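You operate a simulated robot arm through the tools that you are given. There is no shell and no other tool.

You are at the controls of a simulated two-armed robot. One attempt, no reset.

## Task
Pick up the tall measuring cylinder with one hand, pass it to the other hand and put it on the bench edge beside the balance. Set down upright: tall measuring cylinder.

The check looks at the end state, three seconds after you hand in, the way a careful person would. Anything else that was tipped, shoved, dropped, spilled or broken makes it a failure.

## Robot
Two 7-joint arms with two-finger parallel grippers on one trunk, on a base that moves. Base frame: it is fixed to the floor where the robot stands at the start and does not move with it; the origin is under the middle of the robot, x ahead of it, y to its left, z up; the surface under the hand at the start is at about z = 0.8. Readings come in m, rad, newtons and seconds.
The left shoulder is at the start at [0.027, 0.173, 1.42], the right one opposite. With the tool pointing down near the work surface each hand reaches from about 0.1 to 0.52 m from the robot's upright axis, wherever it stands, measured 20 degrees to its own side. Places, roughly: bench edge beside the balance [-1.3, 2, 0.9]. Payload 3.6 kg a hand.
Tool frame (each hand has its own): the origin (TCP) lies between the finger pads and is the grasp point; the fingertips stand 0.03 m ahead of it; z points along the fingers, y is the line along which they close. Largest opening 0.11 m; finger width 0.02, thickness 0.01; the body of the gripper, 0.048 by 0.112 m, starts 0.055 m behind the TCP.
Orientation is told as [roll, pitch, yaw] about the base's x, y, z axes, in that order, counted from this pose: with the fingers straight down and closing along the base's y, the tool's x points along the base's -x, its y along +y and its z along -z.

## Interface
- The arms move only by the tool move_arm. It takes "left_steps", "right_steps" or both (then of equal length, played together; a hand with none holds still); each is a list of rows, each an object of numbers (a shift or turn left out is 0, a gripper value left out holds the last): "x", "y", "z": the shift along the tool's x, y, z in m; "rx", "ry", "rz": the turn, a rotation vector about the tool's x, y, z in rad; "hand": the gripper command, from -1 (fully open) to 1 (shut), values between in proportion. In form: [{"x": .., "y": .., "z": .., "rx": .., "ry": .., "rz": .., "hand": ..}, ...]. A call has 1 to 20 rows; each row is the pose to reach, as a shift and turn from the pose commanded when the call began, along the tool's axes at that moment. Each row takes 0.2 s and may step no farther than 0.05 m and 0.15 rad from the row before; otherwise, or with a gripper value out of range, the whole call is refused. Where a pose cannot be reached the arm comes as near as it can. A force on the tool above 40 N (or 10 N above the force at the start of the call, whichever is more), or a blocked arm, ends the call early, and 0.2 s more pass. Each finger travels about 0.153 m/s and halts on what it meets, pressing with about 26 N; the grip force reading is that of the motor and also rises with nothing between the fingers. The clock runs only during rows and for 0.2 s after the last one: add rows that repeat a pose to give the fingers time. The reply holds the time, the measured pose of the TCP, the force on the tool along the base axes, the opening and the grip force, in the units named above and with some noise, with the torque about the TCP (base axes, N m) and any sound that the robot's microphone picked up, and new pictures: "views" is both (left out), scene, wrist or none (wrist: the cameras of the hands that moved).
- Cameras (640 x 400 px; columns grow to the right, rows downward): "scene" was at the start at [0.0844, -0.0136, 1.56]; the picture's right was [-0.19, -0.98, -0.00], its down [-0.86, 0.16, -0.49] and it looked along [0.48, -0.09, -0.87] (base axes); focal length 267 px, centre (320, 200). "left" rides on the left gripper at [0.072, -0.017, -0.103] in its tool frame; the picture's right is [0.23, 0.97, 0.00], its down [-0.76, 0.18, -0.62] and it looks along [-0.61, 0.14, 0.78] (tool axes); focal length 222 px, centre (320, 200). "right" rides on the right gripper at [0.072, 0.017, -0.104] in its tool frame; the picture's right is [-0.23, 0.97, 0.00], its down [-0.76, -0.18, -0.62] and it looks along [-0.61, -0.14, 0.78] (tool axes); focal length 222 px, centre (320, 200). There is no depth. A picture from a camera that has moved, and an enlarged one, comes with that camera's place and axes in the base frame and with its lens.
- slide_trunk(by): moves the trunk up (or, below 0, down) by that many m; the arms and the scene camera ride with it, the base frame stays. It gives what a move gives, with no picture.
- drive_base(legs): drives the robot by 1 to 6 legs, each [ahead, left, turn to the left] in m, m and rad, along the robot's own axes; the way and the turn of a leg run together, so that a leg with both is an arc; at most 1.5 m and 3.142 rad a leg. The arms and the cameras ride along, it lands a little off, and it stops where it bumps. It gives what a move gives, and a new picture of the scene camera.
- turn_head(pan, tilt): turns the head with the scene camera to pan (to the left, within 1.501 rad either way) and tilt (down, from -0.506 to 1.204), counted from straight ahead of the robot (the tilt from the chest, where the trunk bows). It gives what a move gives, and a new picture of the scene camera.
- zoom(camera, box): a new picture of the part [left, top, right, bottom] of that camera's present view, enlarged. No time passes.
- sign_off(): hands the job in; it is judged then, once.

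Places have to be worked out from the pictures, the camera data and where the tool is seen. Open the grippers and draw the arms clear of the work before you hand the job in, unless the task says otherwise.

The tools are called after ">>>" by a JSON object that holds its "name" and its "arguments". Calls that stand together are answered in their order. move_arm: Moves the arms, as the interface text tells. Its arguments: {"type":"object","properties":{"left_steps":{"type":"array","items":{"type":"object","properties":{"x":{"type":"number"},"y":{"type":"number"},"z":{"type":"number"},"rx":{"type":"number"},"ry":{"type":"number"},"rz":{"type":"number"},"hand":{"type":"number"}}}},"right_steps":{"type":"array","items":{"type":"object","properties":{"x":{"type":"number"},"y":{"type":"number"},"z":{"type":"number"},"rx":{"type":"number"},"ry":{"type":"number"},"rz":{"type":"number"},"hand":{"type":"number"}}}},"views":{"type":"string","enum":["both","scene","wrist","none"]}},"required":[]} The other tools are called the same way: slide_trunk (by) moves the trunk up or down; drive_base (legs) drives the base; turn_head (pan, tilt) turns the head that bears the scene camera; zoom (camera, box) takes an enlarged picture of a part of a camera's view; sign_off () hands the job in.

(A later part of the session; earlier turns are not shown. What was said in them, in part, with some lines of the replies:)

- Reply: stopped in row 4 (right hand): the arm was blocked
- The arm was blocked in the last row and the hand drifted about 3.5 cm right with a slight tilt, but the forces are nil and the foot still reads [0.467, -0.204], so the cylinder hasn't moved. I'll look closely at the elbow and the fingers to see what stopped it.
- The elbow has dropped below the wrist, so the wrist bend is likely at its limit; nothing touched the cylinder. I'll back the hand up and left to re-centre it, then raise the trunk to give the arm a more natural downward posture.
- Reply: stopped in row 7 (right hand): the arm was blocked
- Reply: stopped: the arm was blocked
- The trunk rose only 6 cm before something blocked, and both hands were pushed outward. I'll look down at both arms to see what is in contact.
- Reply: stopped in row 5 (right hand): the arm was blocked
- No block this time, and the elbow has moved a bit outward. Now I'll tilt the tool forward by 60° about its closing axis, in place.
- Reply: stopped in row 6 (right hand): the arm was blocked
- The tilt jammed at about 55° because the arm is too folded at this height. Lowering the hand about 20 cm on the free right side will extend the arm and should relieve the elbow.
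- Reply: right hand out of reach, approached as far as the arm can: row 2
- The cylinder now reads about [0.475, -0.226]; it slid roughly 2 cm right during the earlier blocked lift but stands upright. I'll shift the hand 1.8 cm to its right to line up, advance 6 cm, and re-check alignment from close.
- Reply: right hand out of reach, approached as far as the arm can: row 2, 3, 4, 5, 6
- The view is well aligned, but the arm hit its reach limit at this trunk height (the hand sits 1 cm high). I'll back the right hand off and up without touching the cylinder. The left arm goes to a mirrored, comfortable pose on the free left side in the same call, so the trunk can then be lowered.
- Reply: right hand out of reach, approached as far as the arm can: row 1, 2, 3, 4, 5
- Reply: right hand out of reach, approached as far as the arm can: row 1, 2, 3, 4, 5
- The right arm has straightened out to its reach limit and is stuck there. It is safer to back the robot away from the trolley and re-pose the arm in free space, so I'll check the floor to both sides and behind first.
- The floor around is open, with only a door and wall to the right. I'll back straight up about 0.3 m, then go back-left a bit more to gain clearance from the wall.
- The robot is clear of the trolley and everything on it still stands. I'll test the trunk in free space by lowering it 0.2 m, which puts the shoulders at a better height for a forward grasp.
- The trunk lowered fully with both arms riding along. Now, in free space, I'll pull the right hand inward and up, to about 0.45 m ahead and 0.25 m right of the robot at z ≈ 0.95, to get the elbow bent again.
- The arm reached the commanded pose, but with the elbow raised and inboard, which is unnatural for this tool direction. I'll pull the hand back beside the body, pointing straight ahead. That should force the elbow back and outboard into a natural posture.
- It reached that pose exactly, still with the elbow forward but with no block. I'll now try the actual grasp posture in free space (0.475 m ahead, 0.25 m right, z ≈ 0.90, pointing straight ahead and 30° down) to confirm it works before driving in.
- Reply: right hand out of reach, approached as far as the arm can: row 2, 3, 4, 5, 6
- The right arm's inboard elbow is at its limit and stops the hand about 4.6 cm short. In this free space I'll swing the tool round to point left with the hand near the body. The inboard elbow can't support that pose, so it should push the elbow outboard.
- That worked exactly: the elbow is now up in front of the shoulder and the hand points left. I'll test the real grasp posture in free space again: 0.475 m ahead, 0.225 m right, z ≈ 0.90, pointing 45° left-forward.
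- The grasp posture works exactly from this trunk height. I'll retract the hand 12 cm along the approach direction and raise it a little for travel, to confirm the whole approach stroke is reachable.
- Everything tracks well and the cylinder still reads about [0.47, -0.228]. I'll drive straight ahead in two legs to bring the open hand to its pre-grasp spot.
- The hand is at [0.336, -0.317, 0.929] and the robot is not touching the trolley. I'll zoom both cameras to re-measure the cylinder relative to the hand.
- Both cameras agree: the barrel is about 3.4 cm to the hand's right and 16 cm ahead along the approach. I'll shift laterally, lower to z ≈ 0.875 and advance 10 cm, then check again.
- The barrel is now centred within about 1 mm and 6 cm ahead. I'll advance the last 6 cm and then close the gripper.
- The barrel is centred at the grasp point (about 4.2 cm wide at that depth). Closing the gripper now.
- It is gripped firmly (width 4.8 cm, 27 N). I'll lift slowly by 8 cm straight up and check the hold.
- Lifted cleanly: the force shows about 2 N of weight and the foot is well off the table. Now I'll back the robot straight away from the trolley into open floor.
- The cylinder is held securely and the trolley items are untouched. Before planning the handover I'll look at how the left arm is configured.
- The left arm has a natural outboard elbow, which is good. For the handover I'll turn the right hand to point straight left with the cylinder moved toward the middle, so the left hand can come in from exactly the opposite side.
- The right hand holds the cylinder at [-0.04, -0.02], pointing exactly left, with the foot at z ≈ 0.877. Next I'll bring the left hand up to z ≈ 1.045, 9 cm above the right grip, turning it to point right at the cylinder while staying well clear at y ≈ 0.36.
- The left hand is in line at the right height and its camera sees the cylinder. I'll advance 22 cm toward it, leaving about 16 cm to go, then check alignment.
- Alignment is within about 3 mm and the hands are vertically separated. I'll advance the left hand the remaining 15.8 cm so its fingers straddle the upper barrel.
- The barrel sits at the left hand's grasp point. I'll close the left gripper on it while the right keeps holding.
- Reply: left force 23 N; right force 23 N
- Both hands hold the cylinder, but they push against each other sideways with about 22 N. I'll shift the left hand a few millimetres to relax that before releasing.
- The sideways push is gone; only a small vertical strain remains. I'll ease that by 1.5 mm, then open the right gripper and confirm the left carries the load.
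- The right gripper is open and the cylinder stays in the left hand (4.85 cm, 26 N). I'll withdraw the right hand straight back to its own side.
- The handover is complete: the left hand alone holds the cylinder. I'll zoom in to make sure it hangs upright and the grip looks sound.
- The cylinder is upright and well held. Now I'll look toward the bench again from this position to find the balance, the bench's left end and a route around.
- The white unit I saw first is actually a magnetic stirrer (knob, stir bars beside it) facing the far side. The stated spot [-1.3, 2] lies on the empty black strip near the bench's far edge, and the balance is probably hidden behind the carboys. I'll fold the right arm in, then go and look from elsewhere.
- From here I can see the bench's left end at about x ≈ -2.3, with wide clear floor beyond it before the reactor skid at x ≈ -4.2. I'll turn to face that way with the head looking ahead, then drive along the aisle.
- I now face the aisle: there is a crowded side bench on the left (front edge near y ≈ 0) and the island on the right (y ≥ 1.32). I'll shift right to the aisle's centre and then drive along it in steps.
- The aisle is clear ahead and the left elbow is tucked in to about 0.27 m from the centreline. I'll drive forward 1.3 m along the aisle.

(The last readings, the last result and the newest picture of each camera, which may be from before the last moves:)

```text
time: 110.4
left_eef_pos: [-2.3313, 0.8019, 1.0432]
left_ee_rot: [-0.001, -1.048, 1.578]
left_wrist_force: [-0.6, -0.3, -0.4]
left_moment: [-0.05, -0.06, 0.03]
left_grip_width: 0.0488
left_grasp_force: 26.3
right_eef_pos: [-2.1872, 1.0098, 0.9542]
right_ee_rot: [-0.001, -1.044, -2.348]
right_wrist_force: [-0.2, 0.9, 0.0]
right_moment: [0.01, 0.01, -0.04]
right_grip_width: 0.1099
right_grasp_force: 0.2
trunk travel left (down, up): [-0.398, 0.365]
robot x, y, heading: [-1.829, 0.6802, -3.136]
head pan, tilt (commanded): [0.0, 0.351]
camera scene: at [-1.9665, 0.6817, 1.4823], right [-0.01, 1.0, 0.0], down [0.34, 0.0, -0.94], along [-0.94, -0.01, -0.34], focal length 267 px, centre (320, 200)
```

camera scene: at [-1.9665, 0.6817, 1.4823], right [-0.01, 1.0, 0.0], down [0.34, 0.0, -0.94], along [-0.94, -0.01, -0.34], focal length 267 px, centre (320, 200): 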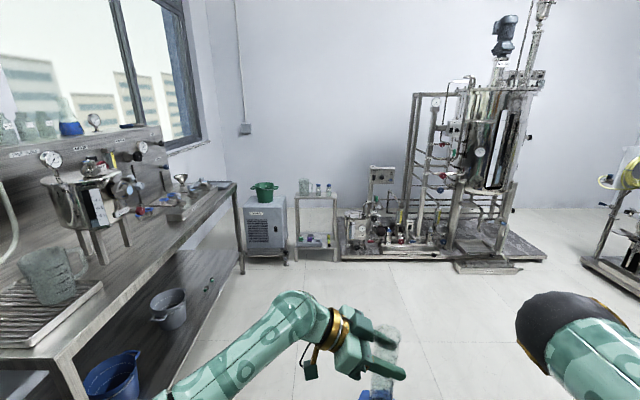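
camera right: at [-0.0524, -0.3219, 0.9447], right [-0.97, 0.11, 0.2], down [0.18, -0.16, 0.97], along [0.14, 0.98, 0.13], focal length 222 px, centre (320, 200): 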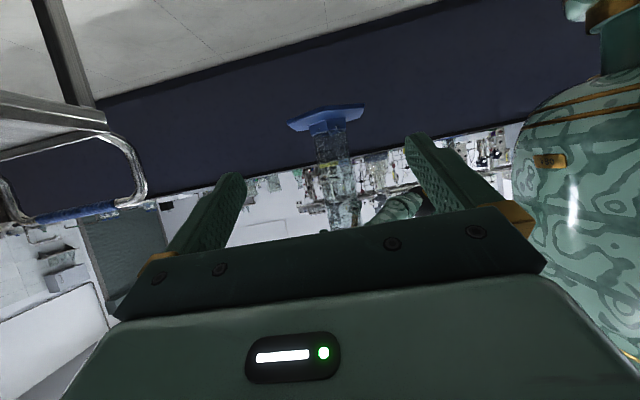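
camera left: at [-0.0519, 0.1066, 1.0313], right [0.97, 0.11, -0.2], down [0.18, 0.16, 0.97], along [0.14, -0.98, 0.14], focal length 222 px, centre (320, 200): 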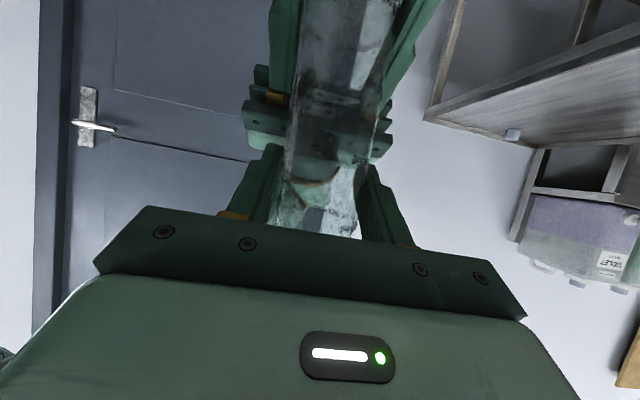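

Clear floor ahead until the skid near x ≈ -4.2. I'll continue 1.1 m to get past the island's end, then look right along the far side.

>>> {"name": "drive_base", "arguments": {"legs": [[1.15, 0, 0]]}}

>>> {"name": "turn_head", "arguments": {"pan": -1.45, "tilt": 0.3}}

```text
time: 116.2
left_eef_pos: [-3.4752, 0.7765, 1.044]
left_ee_rot: [-0.002, -1.046, 1.595]
left_wrist_force: [-0.9, 0.0, -0.4]
left_moment: [0.03, 0.02, -0.01]
left_grip_width: 0.0482
left_grasp_force: 26.1
right_eef_pos: [-3.3359, 0.9866, 0.9537]
right_ee_rot: [0.0, -1.045, -2.333]
right_wrist_force: [-0.2, -0.6, 0.0]
right_moment: [0.0, -0.01, 0.02]
right_grip_width: 0.1098
right_grasp_force: 0.2
trunk travel left (down, up): [-0.398, 0.365]
robot x, y, heading: [-2.974, 0.6661, -3.123]
head pan, tilt (commanded): [0.0, 0.351]
camera scene: at [-3.1091, 0.6623, 1.4823], right [-0.02, 1.0, 0.0], down [0.34, 0.01, -0.94], along [-0.94, -0.02, -0.34], focal length 267 px, centre (320, 200)
```

scene: 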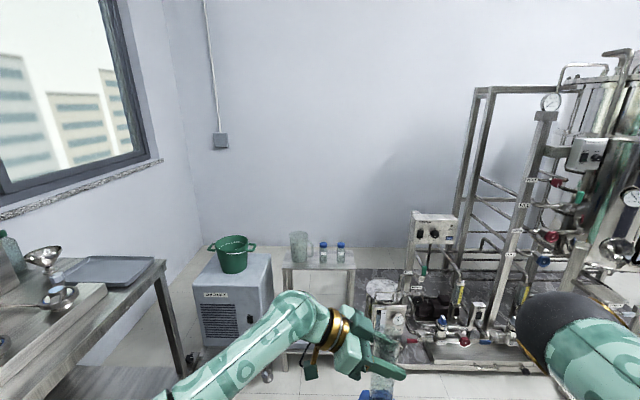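

```text
time: 117.8
left_eef_pos: [-3.4756, 0.7769, 1.0444]
left_ee_rot: [-0.002, -1.048, 1.596]
left_wrist_force: [1.0, -0.4, 0.1]
left_moment: [-0.01, 0.0, 0.03]
left_grip_width: 0.0484
left_grasp_force: 25.8
right_eef_pos: [-3.3364, 0.9867, 0.9547]
right_ee_rot: [-0.001, -1.047, -2.333]
right_wrist_force: [0.3, 0.3, 0.7]
right_moment: [-0.04, 0.01, 0.0]
right_grip_width: 0.1099
right_grasp_force: 0.0
trunk travel left (down, up): [-0.398, 0.365]
robot x, y, heading: [-2.9725, 0.6668, -3.119]
head pan, tilt (commanded): [-1.45, 0.3]
camera scene: at [-3.0291, 0.7569, 1.4871], right [0.99, 0.14, 0.0], down [0.04, -0.29, -0.96], along [-0.14, 0.95, -0.3], focal length 267 px, centre (320, 200)
```

scene: 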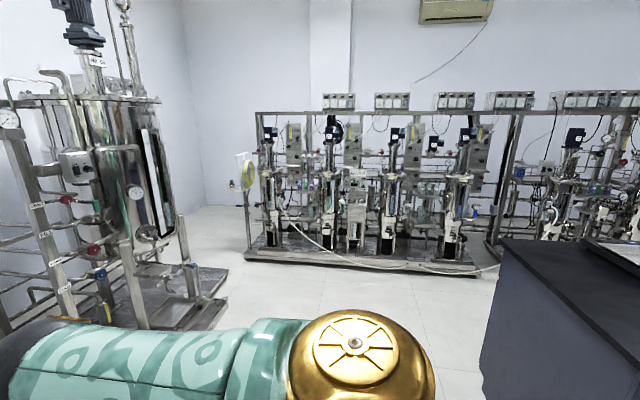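

The far aisle is visible: the rigs' front is at y ≈ 3.2, leaving about 1.1 m behind the island's far edge (y ≈ 2.1). I'll sidestep to the open area beyond the island's end, turn there to face back toward -y, and then back up to y ≈ 2.7.

>>> {"name": "drive_base", "arguments": {"legs": [[0.08, -0.45, -0.02], [0, -0.5, 0], [0, 0, 1.57]]}}

>>> {"name": "turn_head", "arguments": {"pan": 0.9, "tilt": 0.35}}

```text
time: 126.8
left_eef_pos: [-3.1954, 1.1106, 1.0429]
left_ee_rot: [-0.002, -1.048, 3.11]
left_wrist_force: [0.0, 0.3, 0.2]
left_moment: [0.0, -0.01, -0.01]
left_grip_width: 0.0485
left_grasp_force: 26.1
right_eef_pos: [-3.3962, 1.2629, 0.9534]
right_ee_rot: [-0.002, -1.045, -0.817]
right_wrist_force: [0.4, 0.3, 0.8]
right_moment: [0.0, 0.0, -0.03]
right_grip_width: 0.1102
right_grasp_force: 0.0
trunk travel left (down, up): [-0.398, 0.365]
robot x, y, heading: [-3.0578, 1.6099, -1.606]
head pan, tilt (commanded): [-1.45, 0.3]
camera scene: at [-3.1502, 1.5543, 1.4871], right [-0.09, 1.0, 0.0], down [0.29, 0.03, -0.96], along [-0.95, -0.08, -0.3], focal length 267 px, centre (320, 200)
```

scene: 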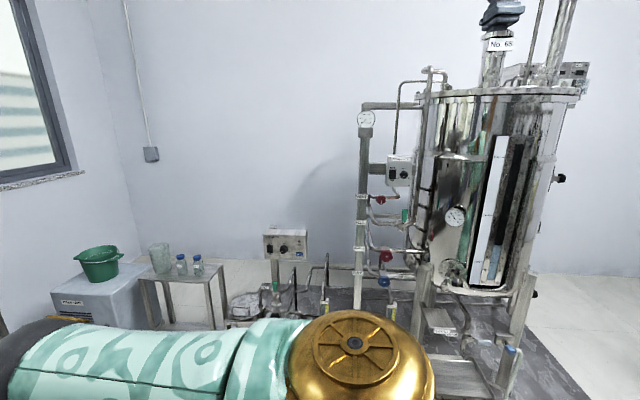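

```text
time: 129.0
left_eef_pos: [-3.1948, 1.1113, 1.0436]
left_ee_rot: [-0.001, -1.049, 3.108]
left_wrist_force: [-0.1, -0.6, -0.4]
left_moment: [0.01, -0.04, 0.01]
left_grip_width: 0.0483
left_grasp_force: 26.4
right_eef_pos: [-3.3976, 1.2627, 0.9537]
right_ee_rot: [0.001, -1.046, -0.818]
right_wrist_force: [-0.8, -0.1, -0.5]
right_moment: [0.0, -0.02, 0.0]
right_grip_width: 0.11
right_grasp_force: 0.0
trunk travel left (down, up): [-0.398, 0.365]
robot x, y, heading: [-3.0594, 1.6119, -1.606]
head pan, tilt (commanded): [0.901, 0.351]
camera scene: at [-2.9864, 1.502, 1.4824], right [-0.65, -0.76, 0.0], down [-0.26, 0.22, -0.94], along [0.72, -0.61, -0.34], focal length 267 px, centre (320, 200)
```

scene: 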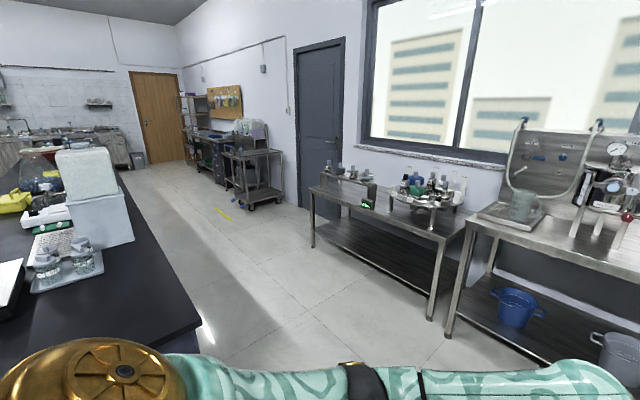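

>>> {"name": "turn_head", "arguments": {"pan": 1.5, "tilt": 0.4}}

```text
time: 130.0
left_eef_pos: [-3.1965, 1.1117, 1.0437]
left_ee_rot: [-0.002, -1.045, 3.109]
left_wrist_force: [0.0, 0.0, 0.3]
left_moment: [-0.02, -0.02, 0.01]
left_grip_width: 0.0485
left_grasp_force: 25.9
right_eef_pos: [-3.3969, 1.263, 0.9531]
right_ee_rot: [0.0, -1.045, -0.819]
right_wrist_force: [-0.5, 0.8, -0.9]
right_moment: [0.02, -0.02, -0.03]
right_grip_width: 0.11
right_grasp_force: 0.0
trunk travel left (down, up): [-0.398, 0.365]
robot x, y, heading: [-3.0574, 1.6126, -1.606]
head pan, tilt (commanded): [1.499, 0.4]
camera scene: at [-2.9652, 1.5524, 1.4779], right [-0.11, -0.99, 0.0], down [-0.39, 0.04, -0.92], along [0.92, -0.1, -0.39], focal length 267 px, centre (320, 200)
```

scene: 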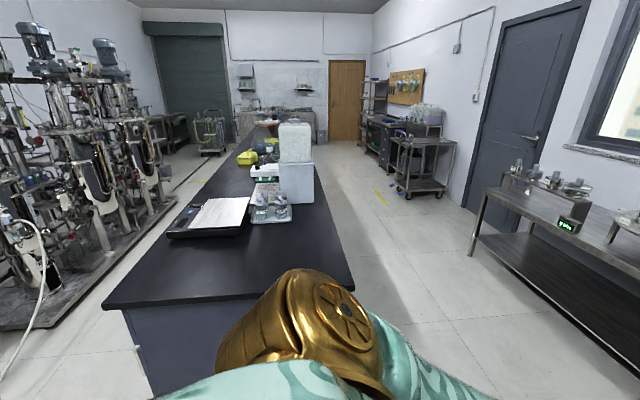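

From the bench's end I can see a dark device with a white plate near the far edge. I'll zoom in on it.

>>> {"name": "zoom", "arguments": {"camera": "scene", "box": [90, 110, 360, 310]}}

>>> {"name": "zoom", "arguments": {"camera": "scene", "box": [150, 130, 310, 250]}}

```text
2.00 times, centred on (225, 210) of scene
camera zoom: at [-2.9652, 1.5524, 1.4779], right [-0.11, -0.99, 0.0], down [-0.39, 0.04, -0.92], along [0.92, -0.1, -0.39], focal length 534 px, centre (510, 180)
```

zoom: 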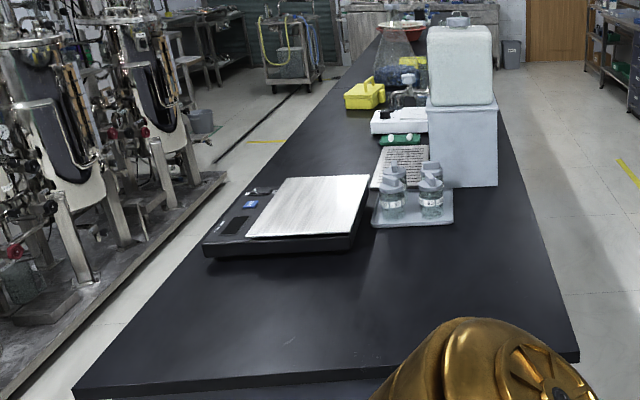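

```text
3.33 times, centred on (230, 190) of scene
camera zoom: at [-2.9652, 1.5524, 1.4779], right [-0.11, -0.99, 0.0], down [-0.39, 0.04, -0.92], along [0.92, -0.1, -0.39], focal length 891 px, centre (620, 233)
```

zoom: 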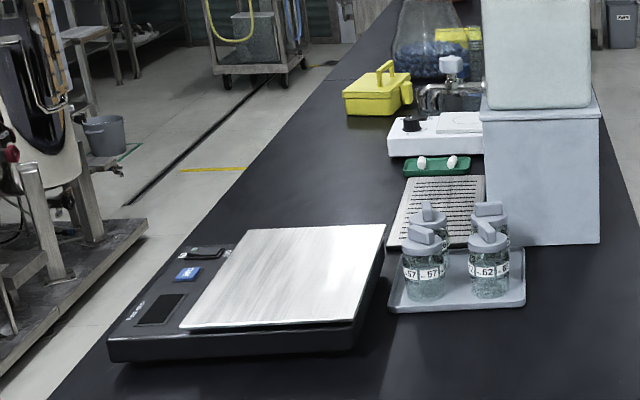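

That is the balance: a bench scale at x ≈ -1.95 to -1.67, y ≈ 1.77 to 2.08, with its panel facing the far aisle. The target spot [-1.3, 2.0] is the empty black area beside it at the far edge (edge at y ≈ 2.1), and the aisle behind is about 1.1 m wide. I'll raise the trunk so the cylinder clears the bench, straighten my heading and back into the aisle line.

>>> {"name": "slide_trunk", "arguments": {"by": 0.18}}

>>> {"name": "drive_base", "arguments": {"legs": [[0, 0, 0.035], [-1.0, 0, 0]]}}

```text
time: 132.0
left_eef_pos: [-3.195, 1.1113, 1.223]
left_ee_rot: [0.0, -1.047, 3.107]
left_wrist_force: [0.6, -0.2, -1.8]
left_moment: [0.02, 0.02, -0.02]
left_grip_width: 0.0483
left_grasp_force: 26.0
right_eef_pos: [-3.3966, 1.2627, 1.1337]
right_ee_rot: [0.0, -1.046, -0.818]
right_wrist_force: [-0.2, -0.6, -0.2]
right_moment: [-0.02, 0.01, -0.03]
right_grip_width: 0.1099
right_grasp_force: 0.1
trunk travel left (down, up): [-0.578, 0.185]
robot x, y, heading: [-3.0543, 1.6072, -1.603]
head pan, tilt (commanded): [1.499, 0.4]
```

```text
time: 137.6
left_eef_pos: [-3.1792, 2.1199, 1.2241]
left_ee_rot: [-0.002, -1.047, -3.114]
left_wrist_force: [0.1, -0.7, -1.9]
left_moment: [0.03, -0.02, -0.01]
left_grip_width: 0.0484
left_grasp_force: 26.4
right_eef_pos: [-3.3888, 2.2589, 1.1342]
right_ee_rot: [-0.001, -1.049, -0.758]
right_wrist_force: [-0.4, -0.1, 0.9]
right_moment: [-0.01, -0.01, 0.0]
right_grip_width: 0.11
right_grasp_force: 0.0
trunk travel left (down, up): [-0.578, 0.185]
robot x, y, heading: [-3.0689, 2.6239, -1.546]
head pan, tilt (commanded): [1.499, 0.4]
camera scene: at [-2.9757, 2.603, 1.6589], right [-0.05, -1.0, 0.0], down [-0.39, 0.02, -0.92], along [0.92, -0.04, -0.39], focal length 267 px, centre (320, 200)
```

scene: 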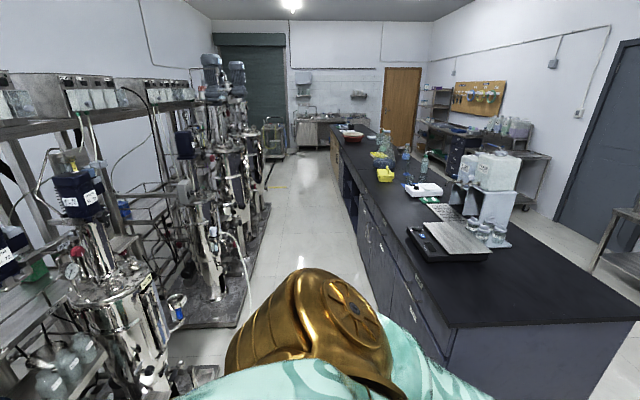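

The aisle is clear: the rigs' bases stay beyond y ≈ 3.17. The cylinder foot now rides at z ≈ 1.06, above the balance top. I'll fix the small heading error and sidestep 1 m left along the aisle.

>>> {"name": "drive_base", "arguments": {"legs": [[0, 0, -0.025], [0, 1.0, 0]]}}

```text
time: 143.1
left_eef_pos: [-2.1678, 2.1411, 1.2242]
left_ee_rot: [-0.002, -1.048, -3.092]
left_wrist_force: [0.7, -0.7, -2.0]
left_moment: [0.01, 0.0, 0.01]
left_grip_width: 0.0482
left_grasp_force: 26.2
right_eef_pos: [-2.3829, 2.276, 1.134]
right_ee_rot: [-0.002, -1.047, -0.732]
right_wrist_force: [0.3, -0.2, 0.9]
right_moment: [0.0, -0.02, -0.01]
right_grip_width: 0.1101
right_grasp_force: 0.0
trunk travel left (down, up): [-0.578, 0.185]
robot x, y, heading: [-2.069, 2.6495, -1.519]
head pan, tilt (commanded): [1.499, 0.4]
camera scene: at [-1.9775, 2.63, 1.6589], right [-0.02, -1.0, 0.0], down [-0.39, 0.01, -0.92], along [0.92, -0.02, -0.39], focal length 267 px, centre (320, 200)
```

scene: 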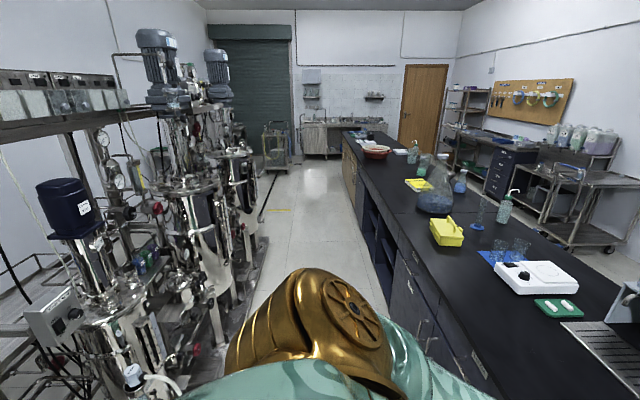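

Good progress; I'm at x ≈ -2.07. I'll straighten the heading by -0.05 and sidestep the remaining 0.87 m toward the spot, keeping back from the edge.

>>> {"name": "drive_base", "arguments": {"legs": [[0, 0, -0.05], [0.03, 0.88, -0.02]]}}

>>> {"name": "turn_head", "arguments": {"pan": 0.0, "tilt": 0.7}}

```text
time: 148.3
left_eef_pos: [-1.3071, 2.1106, 1.2239]
left_ee_rot: [-0.001, -1.046, 3.122]
left_wrist_force: [-0.1, -0.1, -2.8]
left_moment: [0.0, -0.01, -0.02]
left_grip_width: 0.0486
left_grasp_force: 25.8
right_eef_pos: [-1.5096, 2.2588, 1.1339]
right_ee_rot: [-0.001, -1.048, -0.804]
right_wrist_force: [-0.2, 0.2, -0.3]
right_moment: [0.0, 0.01, 0.03]
right_grip_width: 0.1101
right_grasp_force: 0.1
trunk travel left (down, up): [-0.578, 0.185]
robot x, y, heading: [-1.1751, 2.607, -1.591]
head pan, tilt (commanded): [1.499, 0.4]
camera scene: at [-1.0818, 2.5841, 1.6589], right [-0.09, -1.0, 0.0], down [-0.39, 0.04, -0.92], along [0.92, -0.08, -0.39], focal length 267 px, centre (320, 200)
```

scene: 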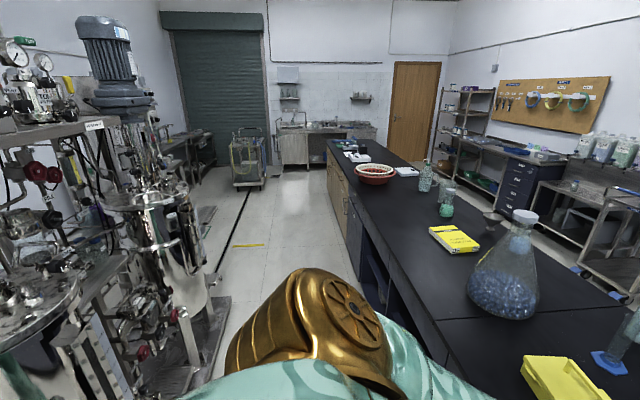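

```text
time: 149.9
left_eef_pos: [-1.3042, 2.1092, 1.2229]
left_ee_rot: [-0.002, -1.046, 3.122]
left_wrist_force: [0.3, 0.2, -1.8]
left_moment: [0.0, -0.02, 0.02]
left_grip_width: 0.048
left_grasp_force: 26.2
right_eef_pos: [-1.5105, 2.2577, 1.1343]
right_ee_rot: [-0.002, -1.047, -0.803]
right_wrist_force: [-0.4, 0.6, 0.5]
right_moment: [-0.03, 0.03, 0.01]
right_grip_width: 0.1101
right_grasp_force: 0.0
trunk travel left (down, up): [-0.578, 0.185]
robot x, y, heading: [-1.1737, 2.611, -1.594]
head pan, tilt (commanded): [0.0, 0.7]
camera scene: at [-1.1758, 2.5076, 1.632], right [-1.0, 0.02, 0.0], down [0.01, 0.64, -0.76], along [-0.01, -0.76, -0.64], focal length 267 px, centre (320, 200)
```

scene: 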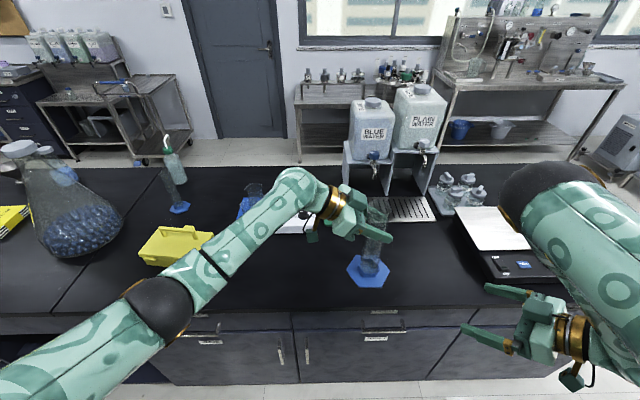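

I'm now facing the spot from the far side: the balance is to the right, with free black bench right in front under the cylinder. I'll zoom in to measure the edge and the neighbours.

>>> {"name": "zoom", "arguments": {"camera": "scene", "box": [230, 160, 560, 370]}}

>>> {"name": "turn_head", "arguments": {"pan": -0.15, "tilt": 1.0}}

```text
1.90 times, centred on (395, 265) of scene
camera zoom: at [-1.1758, 2.5076, 1.632], right [-1.0, 0.02, 0.0], down [0.01, 0.64, -0.76], along [-0.01, -0.76, -0.64], focal length 509 px, centre (177, 76)
```

zoom: 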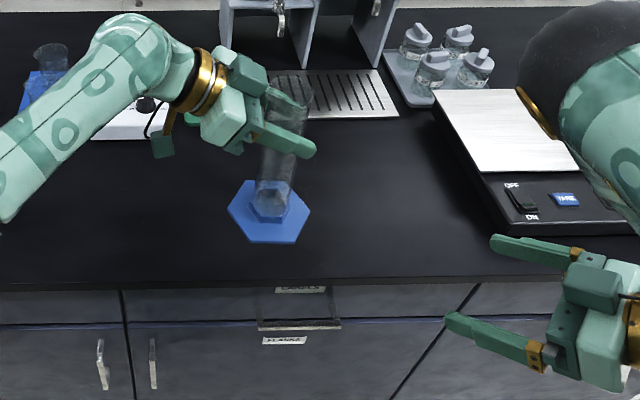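

```text
time: 150.7
left_eef_pos: [-1.3065, 2.1096, 1.2241]
left_ee_rot: [-0.002, -1.048, 3.123]
left_wrist_force: [-0.4, 0.2, -2.8]
left_moment: [0.0, -0.03, 0.02]
left_grip_width: 0.0483
left_grasp_force: 25.9
right_eef_pos: [-1.5102, 2.2577, 1.1342]
right_ee_rot: [-0.002, -1.047, -0.803]
right_wrist_force: [0.1, -0.7, 0.1]
right_moment: [0.01, 0.0, 0.0]
right_grip_width: 0.11
right_grasp_force: 0.0
trunk travel left (down, up): [-0.578, 0.185]
robot x, y, heading: [-1.1755, 2.6056, -1.59]
head pan, tilt (commanded): [-0.15, 1.0]
camera scene: at [-1.1859, 2.5239, 1.6087], right [-0.99, 0.17, 0.0], down [0.14, 0.83, -0.54], along [-0.09, -0.53, -0.84], focal length 267 px, centre (320, 200)
```

scene: 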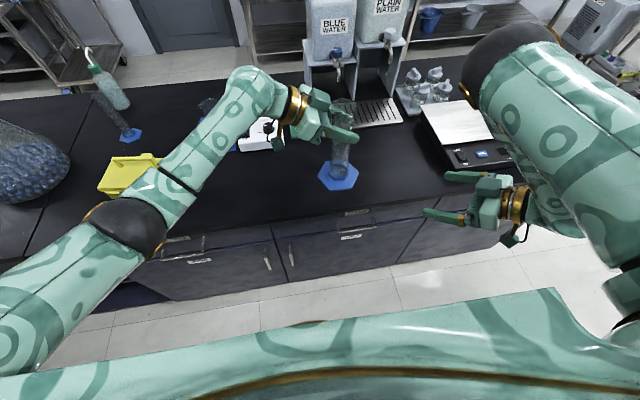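

The bench edge is at y ≈ 2.12, the stirrer ends at y ≈ 1.83 and the balance starts at x ≈ -1.72, so [-1.3, 2.0] is free with plenty of room. I'll drive forward 11 cm to bring the cylinder over the spot.

>>> {"name": "drive_base", "arguments": {"legs": [[0.11, 0, 0.015]]}}

```text
time: 151.9
left_eef_pos: [-1.3019, 1.999, 1.2244]
left_ee_rot: [-0.001, -1.048, 3.138]
left_wrist_force: [0.1, 0.3, -1.8]
left_moment: [0.0, -0.01, 0.0]
left_grip_width: 0.0484
left_grasp_force: 26.0
right_eef_pos: [-1.5066, 2.1461, 1.1331]
right_ee_rot: [0.001, -1.045, -0.791]
right_wrist_force: [-0.6, 0.3, 1.1]
right_moment: [0.0, 0.05, 0.01]
right_grip_width: 0.1102
right_grasp_force: 0.1
trunk travel left (down, up): [-0.578, 0.185]
robot x, y, heading: [-1.1803, 2.5009, -1.58]
head pan, tilt (commanded): [-0.15, 1.0]
camera scene: at [-1.1862, 2.4157, 1.6086], right [-0.99, 0.16, 0.0], down [0.13, 0.83, -0.54], along [-0.08, -0.53, -0.84], focal length 267 px, centre (320, 200)
```

scene: 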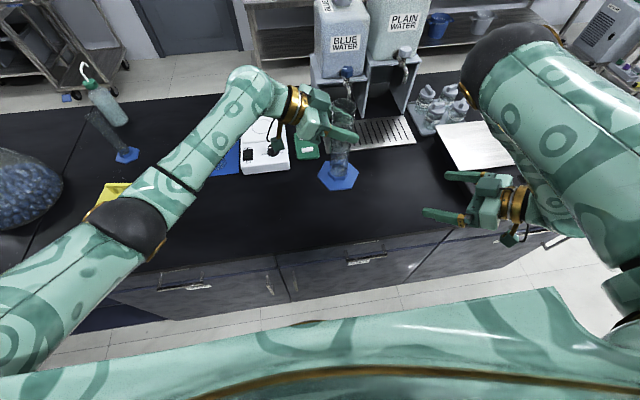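

The cylinder is over [-1.302, 1.999]. I'll lower the trunk 12 cm, which should leave the foot about 3 to 4 cm above the bench.

>>> {"name": "slide_trunk", "arguments": {"by": -0.12}}

>>> {"name": "turn_head", "arguments": {"pan": -0.2, "tilt": 0.9}}

>>> {"name": "zoom", "arguments": {"camera": "scene", "box": [220, 80, 460, 260]}}

>>> {"name": "zoom", "arguments": {"camera": "left", "box": [0, 0, 640, 400]}}

```text
time: 153.4
left_eef_pos: [-1.3022, 2.0001, 1.1035]
left_ee_rot: [0.0, -1.048, 3.135]
left_wrist_force: [0.2, -0.9, -1.5]
left_moment: [0.01, 0.02, -0.05]
left_grip_width: 0.0485
left_grasp_force: 25.3
right_eef_pos: [-1.5053, 2.1462, 1.0139]
right_ee_rot: [-0.001, -1.046, -0.789]
right_wrist_force: [0.3, 0.8, -0.1]
right_moment: [0.03, 0.0, 0.01]
right_grip_width: 0.11
right_grasp_force: 0.0
trunk travel left (down, up): [-0.458, 0.305]
robot x, y, heading: [-1.176, 2.4984, -1.578]
head pan, tilt (commanded): [-0.15, 1.0]
```

```text
time: 154.0
left_eef_pos: [-1.3007, 2.0003, 1.1032]
left_ee_rot: [-0.003, -1.049, 3.137]
left_wrist_force: [-0.8, 0.0, -1.8]
left_moment: [0.01, -0.01, -0.01]
left_grip_width: 0.0482
left_grasp_force: 25.8
right_eef_pos: [-1.5059, 2.1464, 1.014]
right_ee_rot: [0.001, -1.047, -0.788]
right_wrist_force: [0.2, 0.4, -0.1]
right_moment: [-0.02, -0.02, 0.02]
right_grip_width: 0.1102
right_grasp_force: 0.1
trunk travel left (down, up): [-0.458, 0.305]
robot x, y, heading: [-1.1754, 2.5043, -1.581]
head pan, tilt (commanded): [-0.201, 0.901]
camera scene: at [-1.1909, 2.3957, 1.4952], right [-0.98, 0.21, 0.0], down [0.16, 0.77, -0.62], along [-0.13, -0.61, -0.78], focal length 267 px, centre (320, 200)
```

scene: 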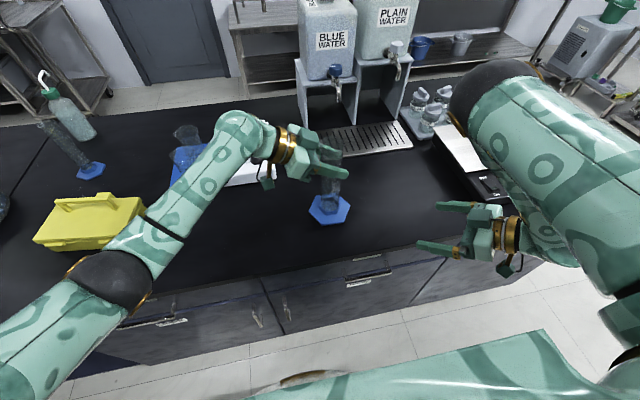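

```text
2.22 times, centred on (340, 170) of scene
camera zoom: at [-1.1909, 2.3957, 1.4952], right [-0.98, 0.21, 0.0], down [0.16, 0.77, -0.62], along [-0.13, -0.61, -0.78], focal length 594 px, centre (276, 267)
```

zoom: 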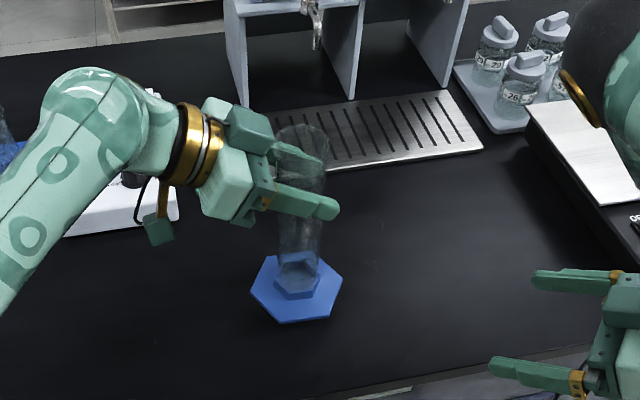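

```text
1.00 times, centred on (320, 200) of left (not enlarged: the box is as wide or as high as the picture)
camera zoom: at [-1.1752, 2.0162, 1.0922], right [0.11, -0.97, -0.2], down [0.16, -0.18, 0.97], along [-0.98, -0.14, 0.13], focal length 222 px, centre (320, 200)
```

zoom: 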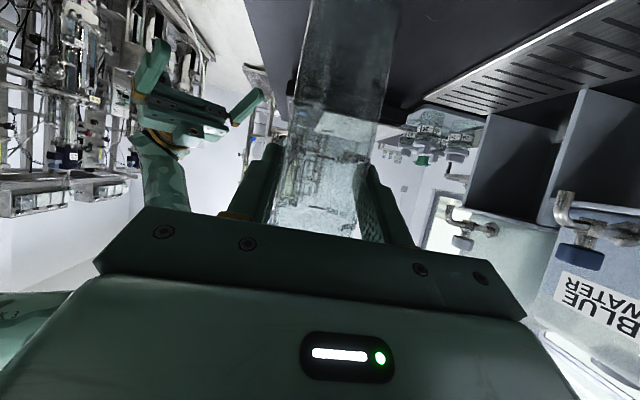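

>>> {"name": "zoom", "arguments": {"camera": "right", "box": [180, 0, 560, 240]}}

```text
1.67 times, centred on (370, 120) of right
camera zoom: at [-1.5817, 2.2482, 1.0033], right [0.77, 0.6, 0.2], down [-0.24, -0.01, 0.97], along [0.59, -0.8, 0.13], focal length 370 px, centre (237, 333)
```

zoom: 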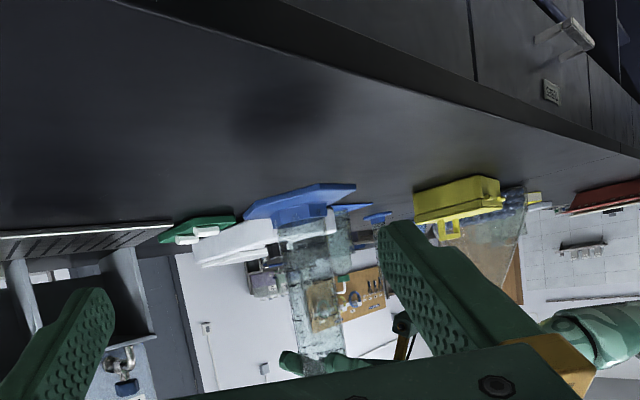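

The right camera view fits a foot height of about 0.937, and edge sightings from both sides of the bench put its top at z ≈ 0.895 to 0.90. I'll lower another 2.2 cm by arm, then continue in small steps while watching for contact force.

>>> {"name": "move_arm", "arguments": {"left_steps": [{"x": 0.0048, "z": 0.00275}, {"x": 0.0095, "z": 0.0055}, {"x": 0.0143, "z": 0.00825}, {"x": 0.019, "z": 0.011}, {"x": 0.019, "z": 0.011}], "views": "none"}}

>>> {"name": "zoom", "arguments": {"camera": "right", "box": [180, 0, 560, 240]}}

```text
time: 155.2
left_eef_pos: [-1.3008, 1.9989, 1.0833]
left_ee_rot: [-0.002, -1.047, 3.137]
left_wrist_force: [-1.1, -0.3, -2.6]
left_moment: [0.01, 0.01, 0.03]
left_grip_width: 0.0484
left_grasp_force: 26.0
right_eef_pos: [-1.5054, 2.1461, 1.0136]
right_ee_rot: [0.001, -1.045, -0.788]
right_wrist_force: [0.2, 0.0, -0.2]
right_moment: [0.02, -0.01, 0.01]
right_grip_width: 0.1097
right_grasp_force: 0.0
trunk travel left (down, up): [-0.458, 0.305]
robot x, y, heading: [-1.1774, 2.5023, -1.576]
head pan, tilt (commanded): [-0.201, 0.901]
```

```text
1.67 times, centred on (370, 120) of right
camera zoom: at [-1.5816, 2.2482, 1.0033], right [0.77, 0.6, 0.2], down [-0.24, -0.01, 0.97], along [0.59, -0.8, 0.13], focal length 370 px, centre (237, 333)
```

zoom: 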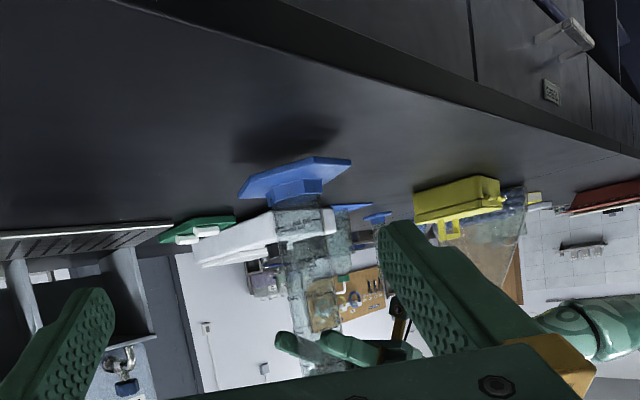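

The foot and its shadow are converging; I estimate about 1 cm to go. I'll lower in small steps and watch the vertical force.

>>> {"name": "move_arm", "arguments": {"left_steps": [{"x": 0.0022, "z": 0.00125}, {"x": 0.0043, "z": 0.0025}, {"x": 0.0043, "z": 0.0025}], "views": "none"}}

>>> {"name": "zoom", "arguments": {"camera": "right", "box": [180, 0, 560, 240]}}

```text
time: 156.0
left_eef_pos: [-1.2992, 1.9994, 1.0782]
left_ee_rot: [0.001, -1.048, 3.136]
left_wrist_force: [0.1, -0.1, -2.0]
left_moment: [0.0, -0.04, -0.04]
left_grip_width: 0.0484
left_grasp_force: 25.5
right_eef_pos: [-1.5061, 2.1466, 1.0155]
right_ee_rot: [-0.001, -1.045, -0.789]
right_wrist_force: [0.3, 0.2, -0.3]
right_moment: [0.03, 0.0, -0.01]
right_grip_width: 0.1098
right_grasp_force: 0.1
trunk travel left (down, up): [-0.458, 0.305]
robot x, y, heading: [-1.1749, 2.5009, -1.578]
head pan, tilt (commanded): [-0.201, 0.901]
```

```text
1.67 times, centred on (370, 120) of right
camera zoom: at [-1.5816, 2.2482, 1.0032], right [0.77, 0.6, 0.2], down [-0.24, -0.01, 0.97], along [0.59, -0.8, 0.13], focal length 370 px, centre (237, 333)
```

zoom: 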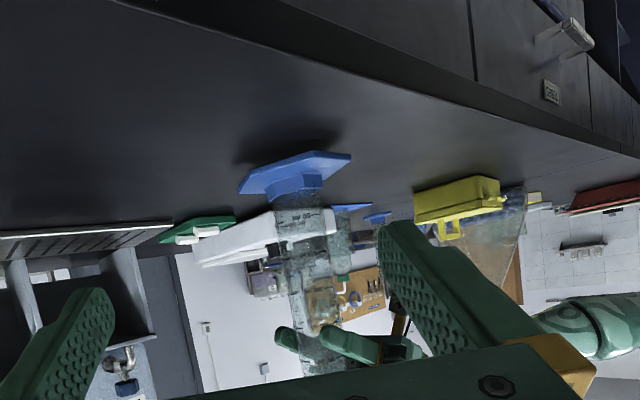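

No contact yet (force still -2 N) and a thin shadow gap remains. Another 5 mm down.

>>> {"name": "move_arm", "arguments": {"left_steps": [{"x": 0.0022, "z": 0.00125}, {"x": 0.0043, "z": 0.0025}, {"x": 0.0043, "z": 0.0025}], "views": "none"}}

>>> {"name": "zoom", "arguments": {"camera": "right", "box": [260, 40, 460, 180]}}

```text
time: 156.8
left_eef_pos: [-1.2991, 1.9984, 1.0728]
left_ee_rot: [-0.002, -1.046, 3.137]
left_wrist_force: [-0.1, 0.5, -1.3]
left_moment: [0.02, -0.03, -0.01]
left_grip_width: 0.0484
left_grasp_force: 26.1
right_eef_pos: [-1.506, 2.1477, 1.0145]
right_ee_rot: [-0.001, -1.046, -0.787]
right_wrist_force: [-0.8, 0.1, -0.5]
right_moment: [-0.03, 0.0, -0.03]
right_grip_width: 0.1099
right_grasp_force: 0.1
trunk travel left (down, up): [-0.458, 0.305]
robot x, y, heading: [-1.175, 2.4989, -1.58]
head pan, tilt (commanded): [-0.201, 0.901]
```

```text
2.86 times, centred on (360, 110) of right
camera zoom: at [-1.5816, 2.2482, 1.0033], right [0.77, 0.6, 0.2], down [-0.24, -0.01, 0.97], along [0.59, -0.8, 0.13], focal length 635 px, centre (206, 457)
```

zoom: 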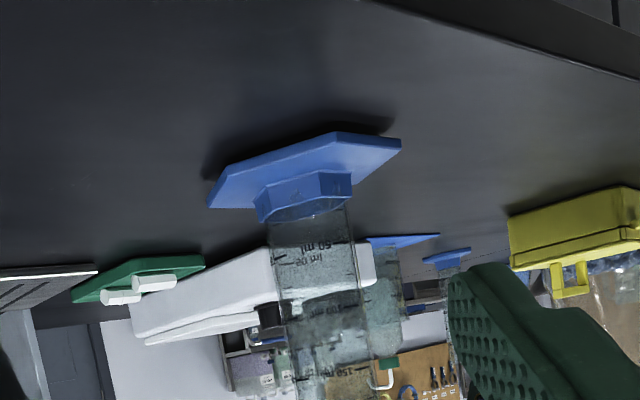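

Still no contact; the gap is now just a few millimetres. I'll lower 4 mm more.

>>> {"name": "move_arm", "arguments": {"left_steps": [{"x": 0.0017, "z": 0.001}, {"x": 0.0035, "z": 0.002}, {"x": 0.0035, "z": 0.002}], "views": "none"}}

>>> {"name": "zoom", "arguments": {"camera": "right", "box": [260, 40, 460, 180]}}

```text
time: 157.6
left_eef_pos: [-1.3001, 2.0011, 1.0677]
left_ee_rot: [-0.002, -1.047, 3.134]
left_wrist_force: [1.1, 1.0, -2.0]
left_moment: [-0.02, 0.03, 0.04]
left_grip_width: 0.0484
left_grasp_force: 26.4
right_eef_pos: [-1.5068, 2.1455, 1.0135]
right_ee_rot: [-0.001, -1.045, -0.789]
right_wrist_force: [-0.1, 0.1, 0.2]
right_moment: [0.0, -0.03, -0.03]
right_grip_width: 0.1098
right_grasp_force: 0.1
trunk travel left (down, up): [-0.458, 0.305]
robot x, y, heading: [-1.173, 2.5025, -1.577]
head pan, tilt (commanded): [-0.201, 0.901]
```

```text
2.86 times, centred on (360, 110) of right
camera zoom: at [-1.5816, 2.2482, 1.0032], right [0.77, 0.6, 0.2], down [-0.24, -0.01, 0.97], along [0.59, -0.8, 0.13], focal length 635 px, centre (206, 457)
```

zoom: 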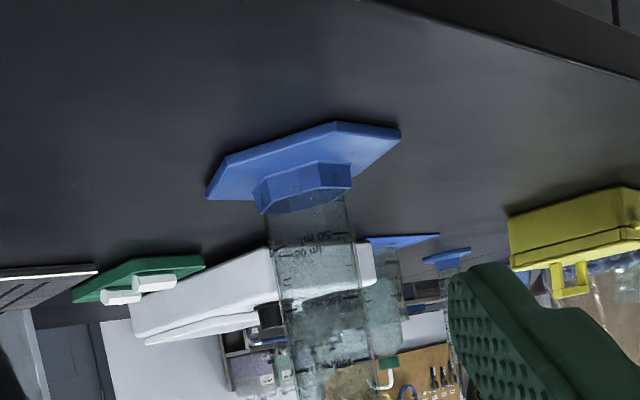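

The shadow has nearly closed up under the foot, so contact is imminent. I'll lower 2 mm more.

>>> {"name": "move_arm", "arguments": {"left_steps": [{"x": 0.0009, "z": 0.0005}, {"x": 0.0017, "z": 0.001}, {"x": 0.0017, "z": 0.001}], "views": "none"}}

```text
time: 158.4
left_eef_pos: [-1.3008, 2.0004, 1.0672]
left_ee_rot: [0.0, -1.048, 3.135]
left_wrist_force: [1.6, -0.8, 3.8]
left_moment: [-0.19, -0.37, 0.05]
left_grip_width: 0.0483
left_grasp_force: 25.8
right_eef_pos: [-1.5069, 2.147, 1.0139]
right_ee_rot: [-0.001, -1.046, -0.789]
right_wrist_force: [0.7, -0.5, -1.1]
right_moment: [-0.02, 0.02, 0.02]
right_grip_width: 0.11
right_grasp_force: 0.1
trunk travel left (down, up): [-0.458, 0.305]
robot x, y, heading: [-1.1738, 2.5045, -1.58]
head pan, tilt (commanded): [-0.201, 0.901]
```

The force jumped from -2 to +3.8 N, so the foot is on the bench. I'll open the left gripper gradually while holding still.

>>> {"name": "move_arm", "arguments": {"left_steps": [{"hand": 0.1}, {"hand": 0.0}, {"hand": -0.2}, {"hand": -0.5}, {"hand": -1}, {"hand": -1}, {"hand": -1}]}}

>>> {"name": "zoom", "arguments": {"camera": "right", "box": [220, 20, 500, 240]}}

```text
time: 160.0
left_eef_pos: [-1.3007, 2.0007, 1.0659]
left_ee_rot: [0.001, -1.047, 3.134]
left_wrist_force: [-0.1, 0.8, -0.2]
left_moment: [0.01, -0.01, -0.02]
left_grip_width: 0.1097
left_grasp_force: 0.0
right_eef_pos: [-1.5057, 2.1476, 1.014]
right_ee_rot: [-0.002, -1.048, -0.788]
right_wrist_force: [-0.3, 0.2, 0.1]
right_moment: [0.0, 0.0, 0.02]
right_grip_width: 0.11
right_grasp_force: 0.1
trunk travel left (down, up): [-0.458, 0.305]
robot x, y, heading: [-1.1759, 2.5029, -1.578]
head pan, tilt (commanded): [-0.201, 0.901]
camera scene: at [-1.1909, 2.3958, 1.4953], right [-0.98, 0.21, 0.0], down [0.16, 0.77, -0.62], along [-0.13, -0.61, -0.78], focal length 267 px, centre (320, 200)
camera left: at [-1.1746, 2.0166, 1.0544], right [0.11, -0.97, -0.2], down [0.16, -0.18, 0.97], along [-0.98, -0.14, 0.13], focal length 222 px, centre (320, 200)
```

scene: 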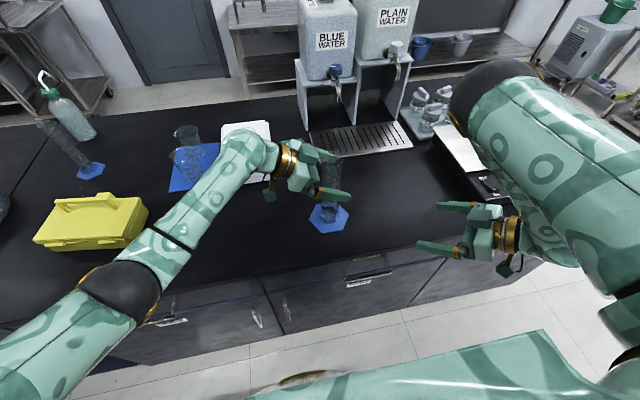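
left: 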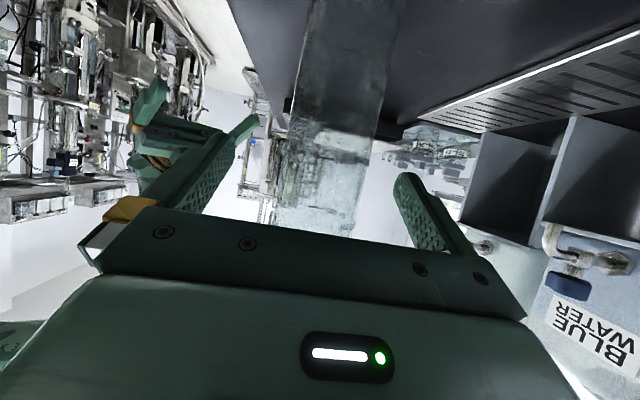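

```text
1.82 times, centred on (360, 130) of right
camera zoom: at [-1.5816, 2.2484, 1.0033], right [0.77, 0.6, 0.2], down [-0.24, -0.01, 0.97], along [0.59, -0.8, 0.13], focal length 404 px, centre (247, 327)
```

zoom: 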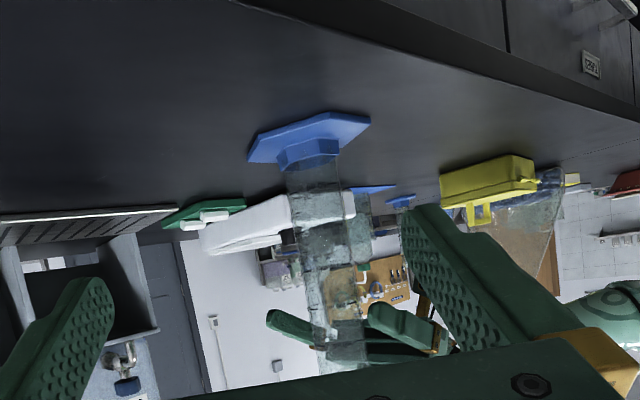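

Released: the cylinder stands on its own at [-1.30, 2.00]. I'll withdraw the left hand straight back along its fingers, moving away and upward.

>>> {"name": "move_arm", "arguments": {"left_steps": [{"z": -0.02}, {"z": -0.04}, {"z": -0.065}, {"z": -0.09}, {"z": -0.115}, {"z": -0.14}, {"z": -0.14}]}}

>>> {"name": "zoom", "arguments": {"camera": "scene", "box": [220, 100, 440, 270]}}

```text
time: 161.6
left_eef_pos: [-1.1797, 1.9999, 1.1346]
left_ee_rot: [-0.002, -1.046, 3.136]
left_wrist_force: [-1.1, 0.1, -0.3]
left_moment: [0.0, 0.0, -0.03]
left_grip_width: 0.1101
left_grasp_force: 0.0
right_eef_pos: [-1.5077, 2.1468, 1.0133]
right_ee_rot: [0.001, -1.047, -0.791]
right_wrist_force: [-0.8, -0.7, 0.7]
right_moment: [0.02, 0.02, -0.01]
right_grip_width: 0.1098
right_grasp_force: 0.1
trunk travel left (down, up): [-0.458, 0.305]
robot x, y, heading: [-1.1759, 2.5006, -1.575]
head pan, tilt (commanded): [-0.201, 0.901]
camera scene: at [-1.1915, 2.3957, 1.4953], right [-0.98, 0.21, 0.0], down [0.16, 0.77, -0.62], along [-0.13, -0.61, -0.78], focal length 267 px, centre (320, 200)
camera left: at [-1.0536, 2.0156, 1.1232], right [0.11, -0.97, -0.2], down [0.16, -0.18, 0.97], along [-0.98, -0.14, 0.13], focal length 222 px, centre (320, 200)
```

scene: 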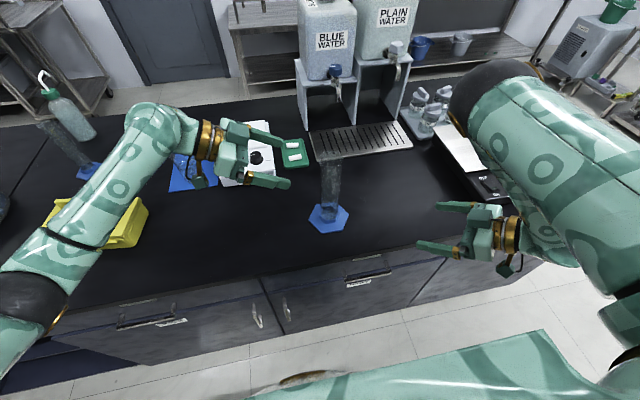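
left: 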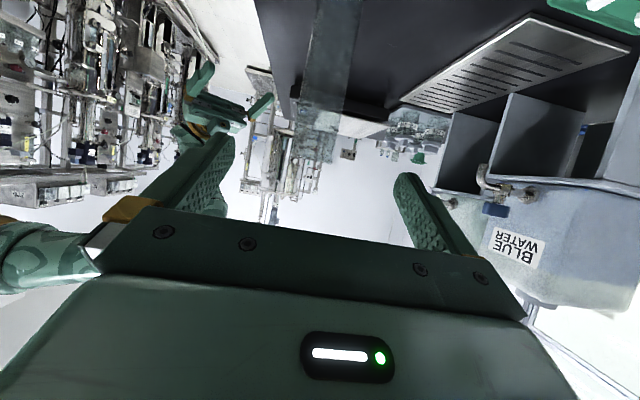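

```text
2.35 times, centred on (330, 185) of scene
camera zoom: at [-1.1915, 2.3957, 1.4953], right [-0.98, 0.21, 0.0], down [0.16, 0.77, -0.62], along [-0.13, -0.61, -0.78], focal length 629 px, centre (296, 235)
```

zoom: 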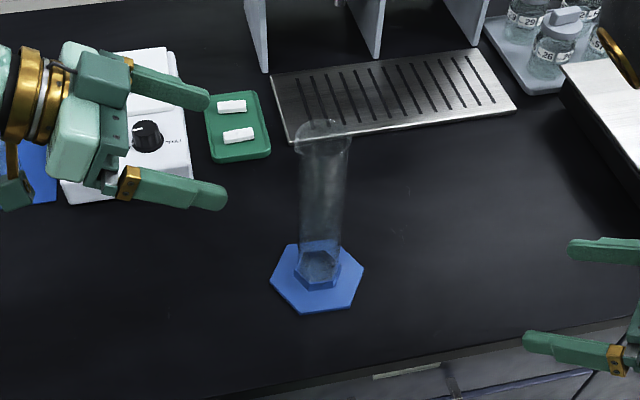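

The cylinder stands upright, alone, at [-1.30, 2.00] beside the balance, and nothing else was disturbed. I'll raise the trunk to lift both arms clear of the bench items and then back away a little.

>>> {"name": "slide_trunk", "arguments": {"by": 0.12}}

>>> {"name": "drive_base", "arguments": {"legs": [[-0.14, 0, 0]]}}

```text
time: 163.1
left_eef_pos: [-1.1801, 1.9994, 1.2542]
left_ee_rot: [-0.002, -1.047, 3.139]
left_wrist_force: [0.2, -0.5, 0.6]
left_moment: [-0.02, 0.0, -0.02]
left_grip_width: 0.11
left_grasp_force: 0.0
right_eef_pos: [-1.5066, 2.1451, 1.1333]
right_ee_rot: [0.0, -1.046, -0.789]
right_wrist_force: [-0.2, -0.4, -0.4]
right_moment: [0.0, 0.02, -0.01]
right_grip_width: 0.1099
right_grasp_force: 0.1
trunk travel left (down, up): [-0.578, 0.185]
robot x, y, heading: [-1.1747, 2.5, -1.575]
head pan, tilt (commanded): [-0.201, 0.901]
```

```text
time: 164.5
left_eef_pos: [-1.1788, 2.1417, 1.2553]
left_ee_rot: [-0.004, -1.048, 3.138]
left_wrist_force: [-1.1, -0.6, 0.1]
left_moment: [-0.01, 0.01, 0.0]
left_grip_width: 0.11
left_grasp_force: 0.0
right_eef_pos: [-1.506, 2.2864, 1.133]
right_ee_rot: [0.001, -1.046, -0.79]
right_wrist_force: [-1.1, -0.5, 0.2]
right_moment: [-0.01, -0.01, -0.01]
right_grip_width: 0.1098
right_grasp_force: 0.1
trunk travel left (down, up): [-0.578, 0.185]
robot x, y, heading: [-1.1732, 2.6452, -1.577]
head pan, tilt (commanded): [-0.201, 0.901]
camera scene: at [-1.1899, 2.5521, 1.6159], right [-0.98, 0.2, 0.0], down [0.16, 0.77, -0.62], along [-0.13, -0.61, -0.78], focal length 267 px, centre (320, 200)
```

scene: 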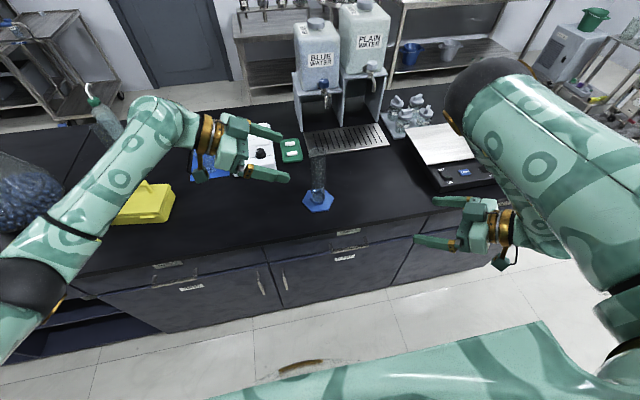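

Both arms are clear, the grippers are open, and the cylinder still stands upright. One last close look before handing in.

>>> {"name": "zoom", "arguments": {"camera": "scene", "box": [150, 80, 510, 270]}}

```text
1.78 times, centred on (330, 175) of scene
camera zoom: at [-1.1899, 2.5521, 1.6159], right [-0.98, 0.2, 0.0], down [0.16, 0.77, -0.62], along [-0.13, -0.61, -0.78], focal length 475 px, centre (302, 244)
```

zoom: 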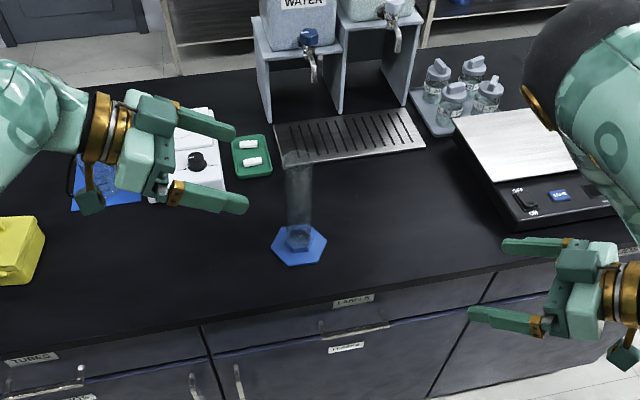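

The cylinder stands upright on the bench edge beside the balance. Everything around it is in place, and both grippers are open and clear. I'm handing the job in.

>>> {"name": "sign_off", "arguments": {}}

```text
The job is handed in.
```

The tall measuring cylinder is standing upright on the far edge of the bench beside the balance, at about [-1.30, 2.00]. I've handed the job in, but I haven't seen the check's verdict.

- **Pick-up and handover:** The right hand picked it up from the trolley. The robot then backed away, and the left hand took the cylinder over in open floor.
- **Route:** The balance faces the aisle behind the bench, so I drove around the bench's left end and set the cylinder down from that side.
- **Contact before the pick:** The right arm got stuck on its first try to grasp from above, and freeing it slid the cylinder about 2 cm across the trolley. It stayed upright and touched nothing else.
- **Surroundings:** The bottle and the 200 g weight were still standing on the trolley when I left it. The items around the cylinder on the bench looked undisturbed in the last picture.
- **Arms:** Both grippers are open, and the arms are raised and clear of the cylinder.
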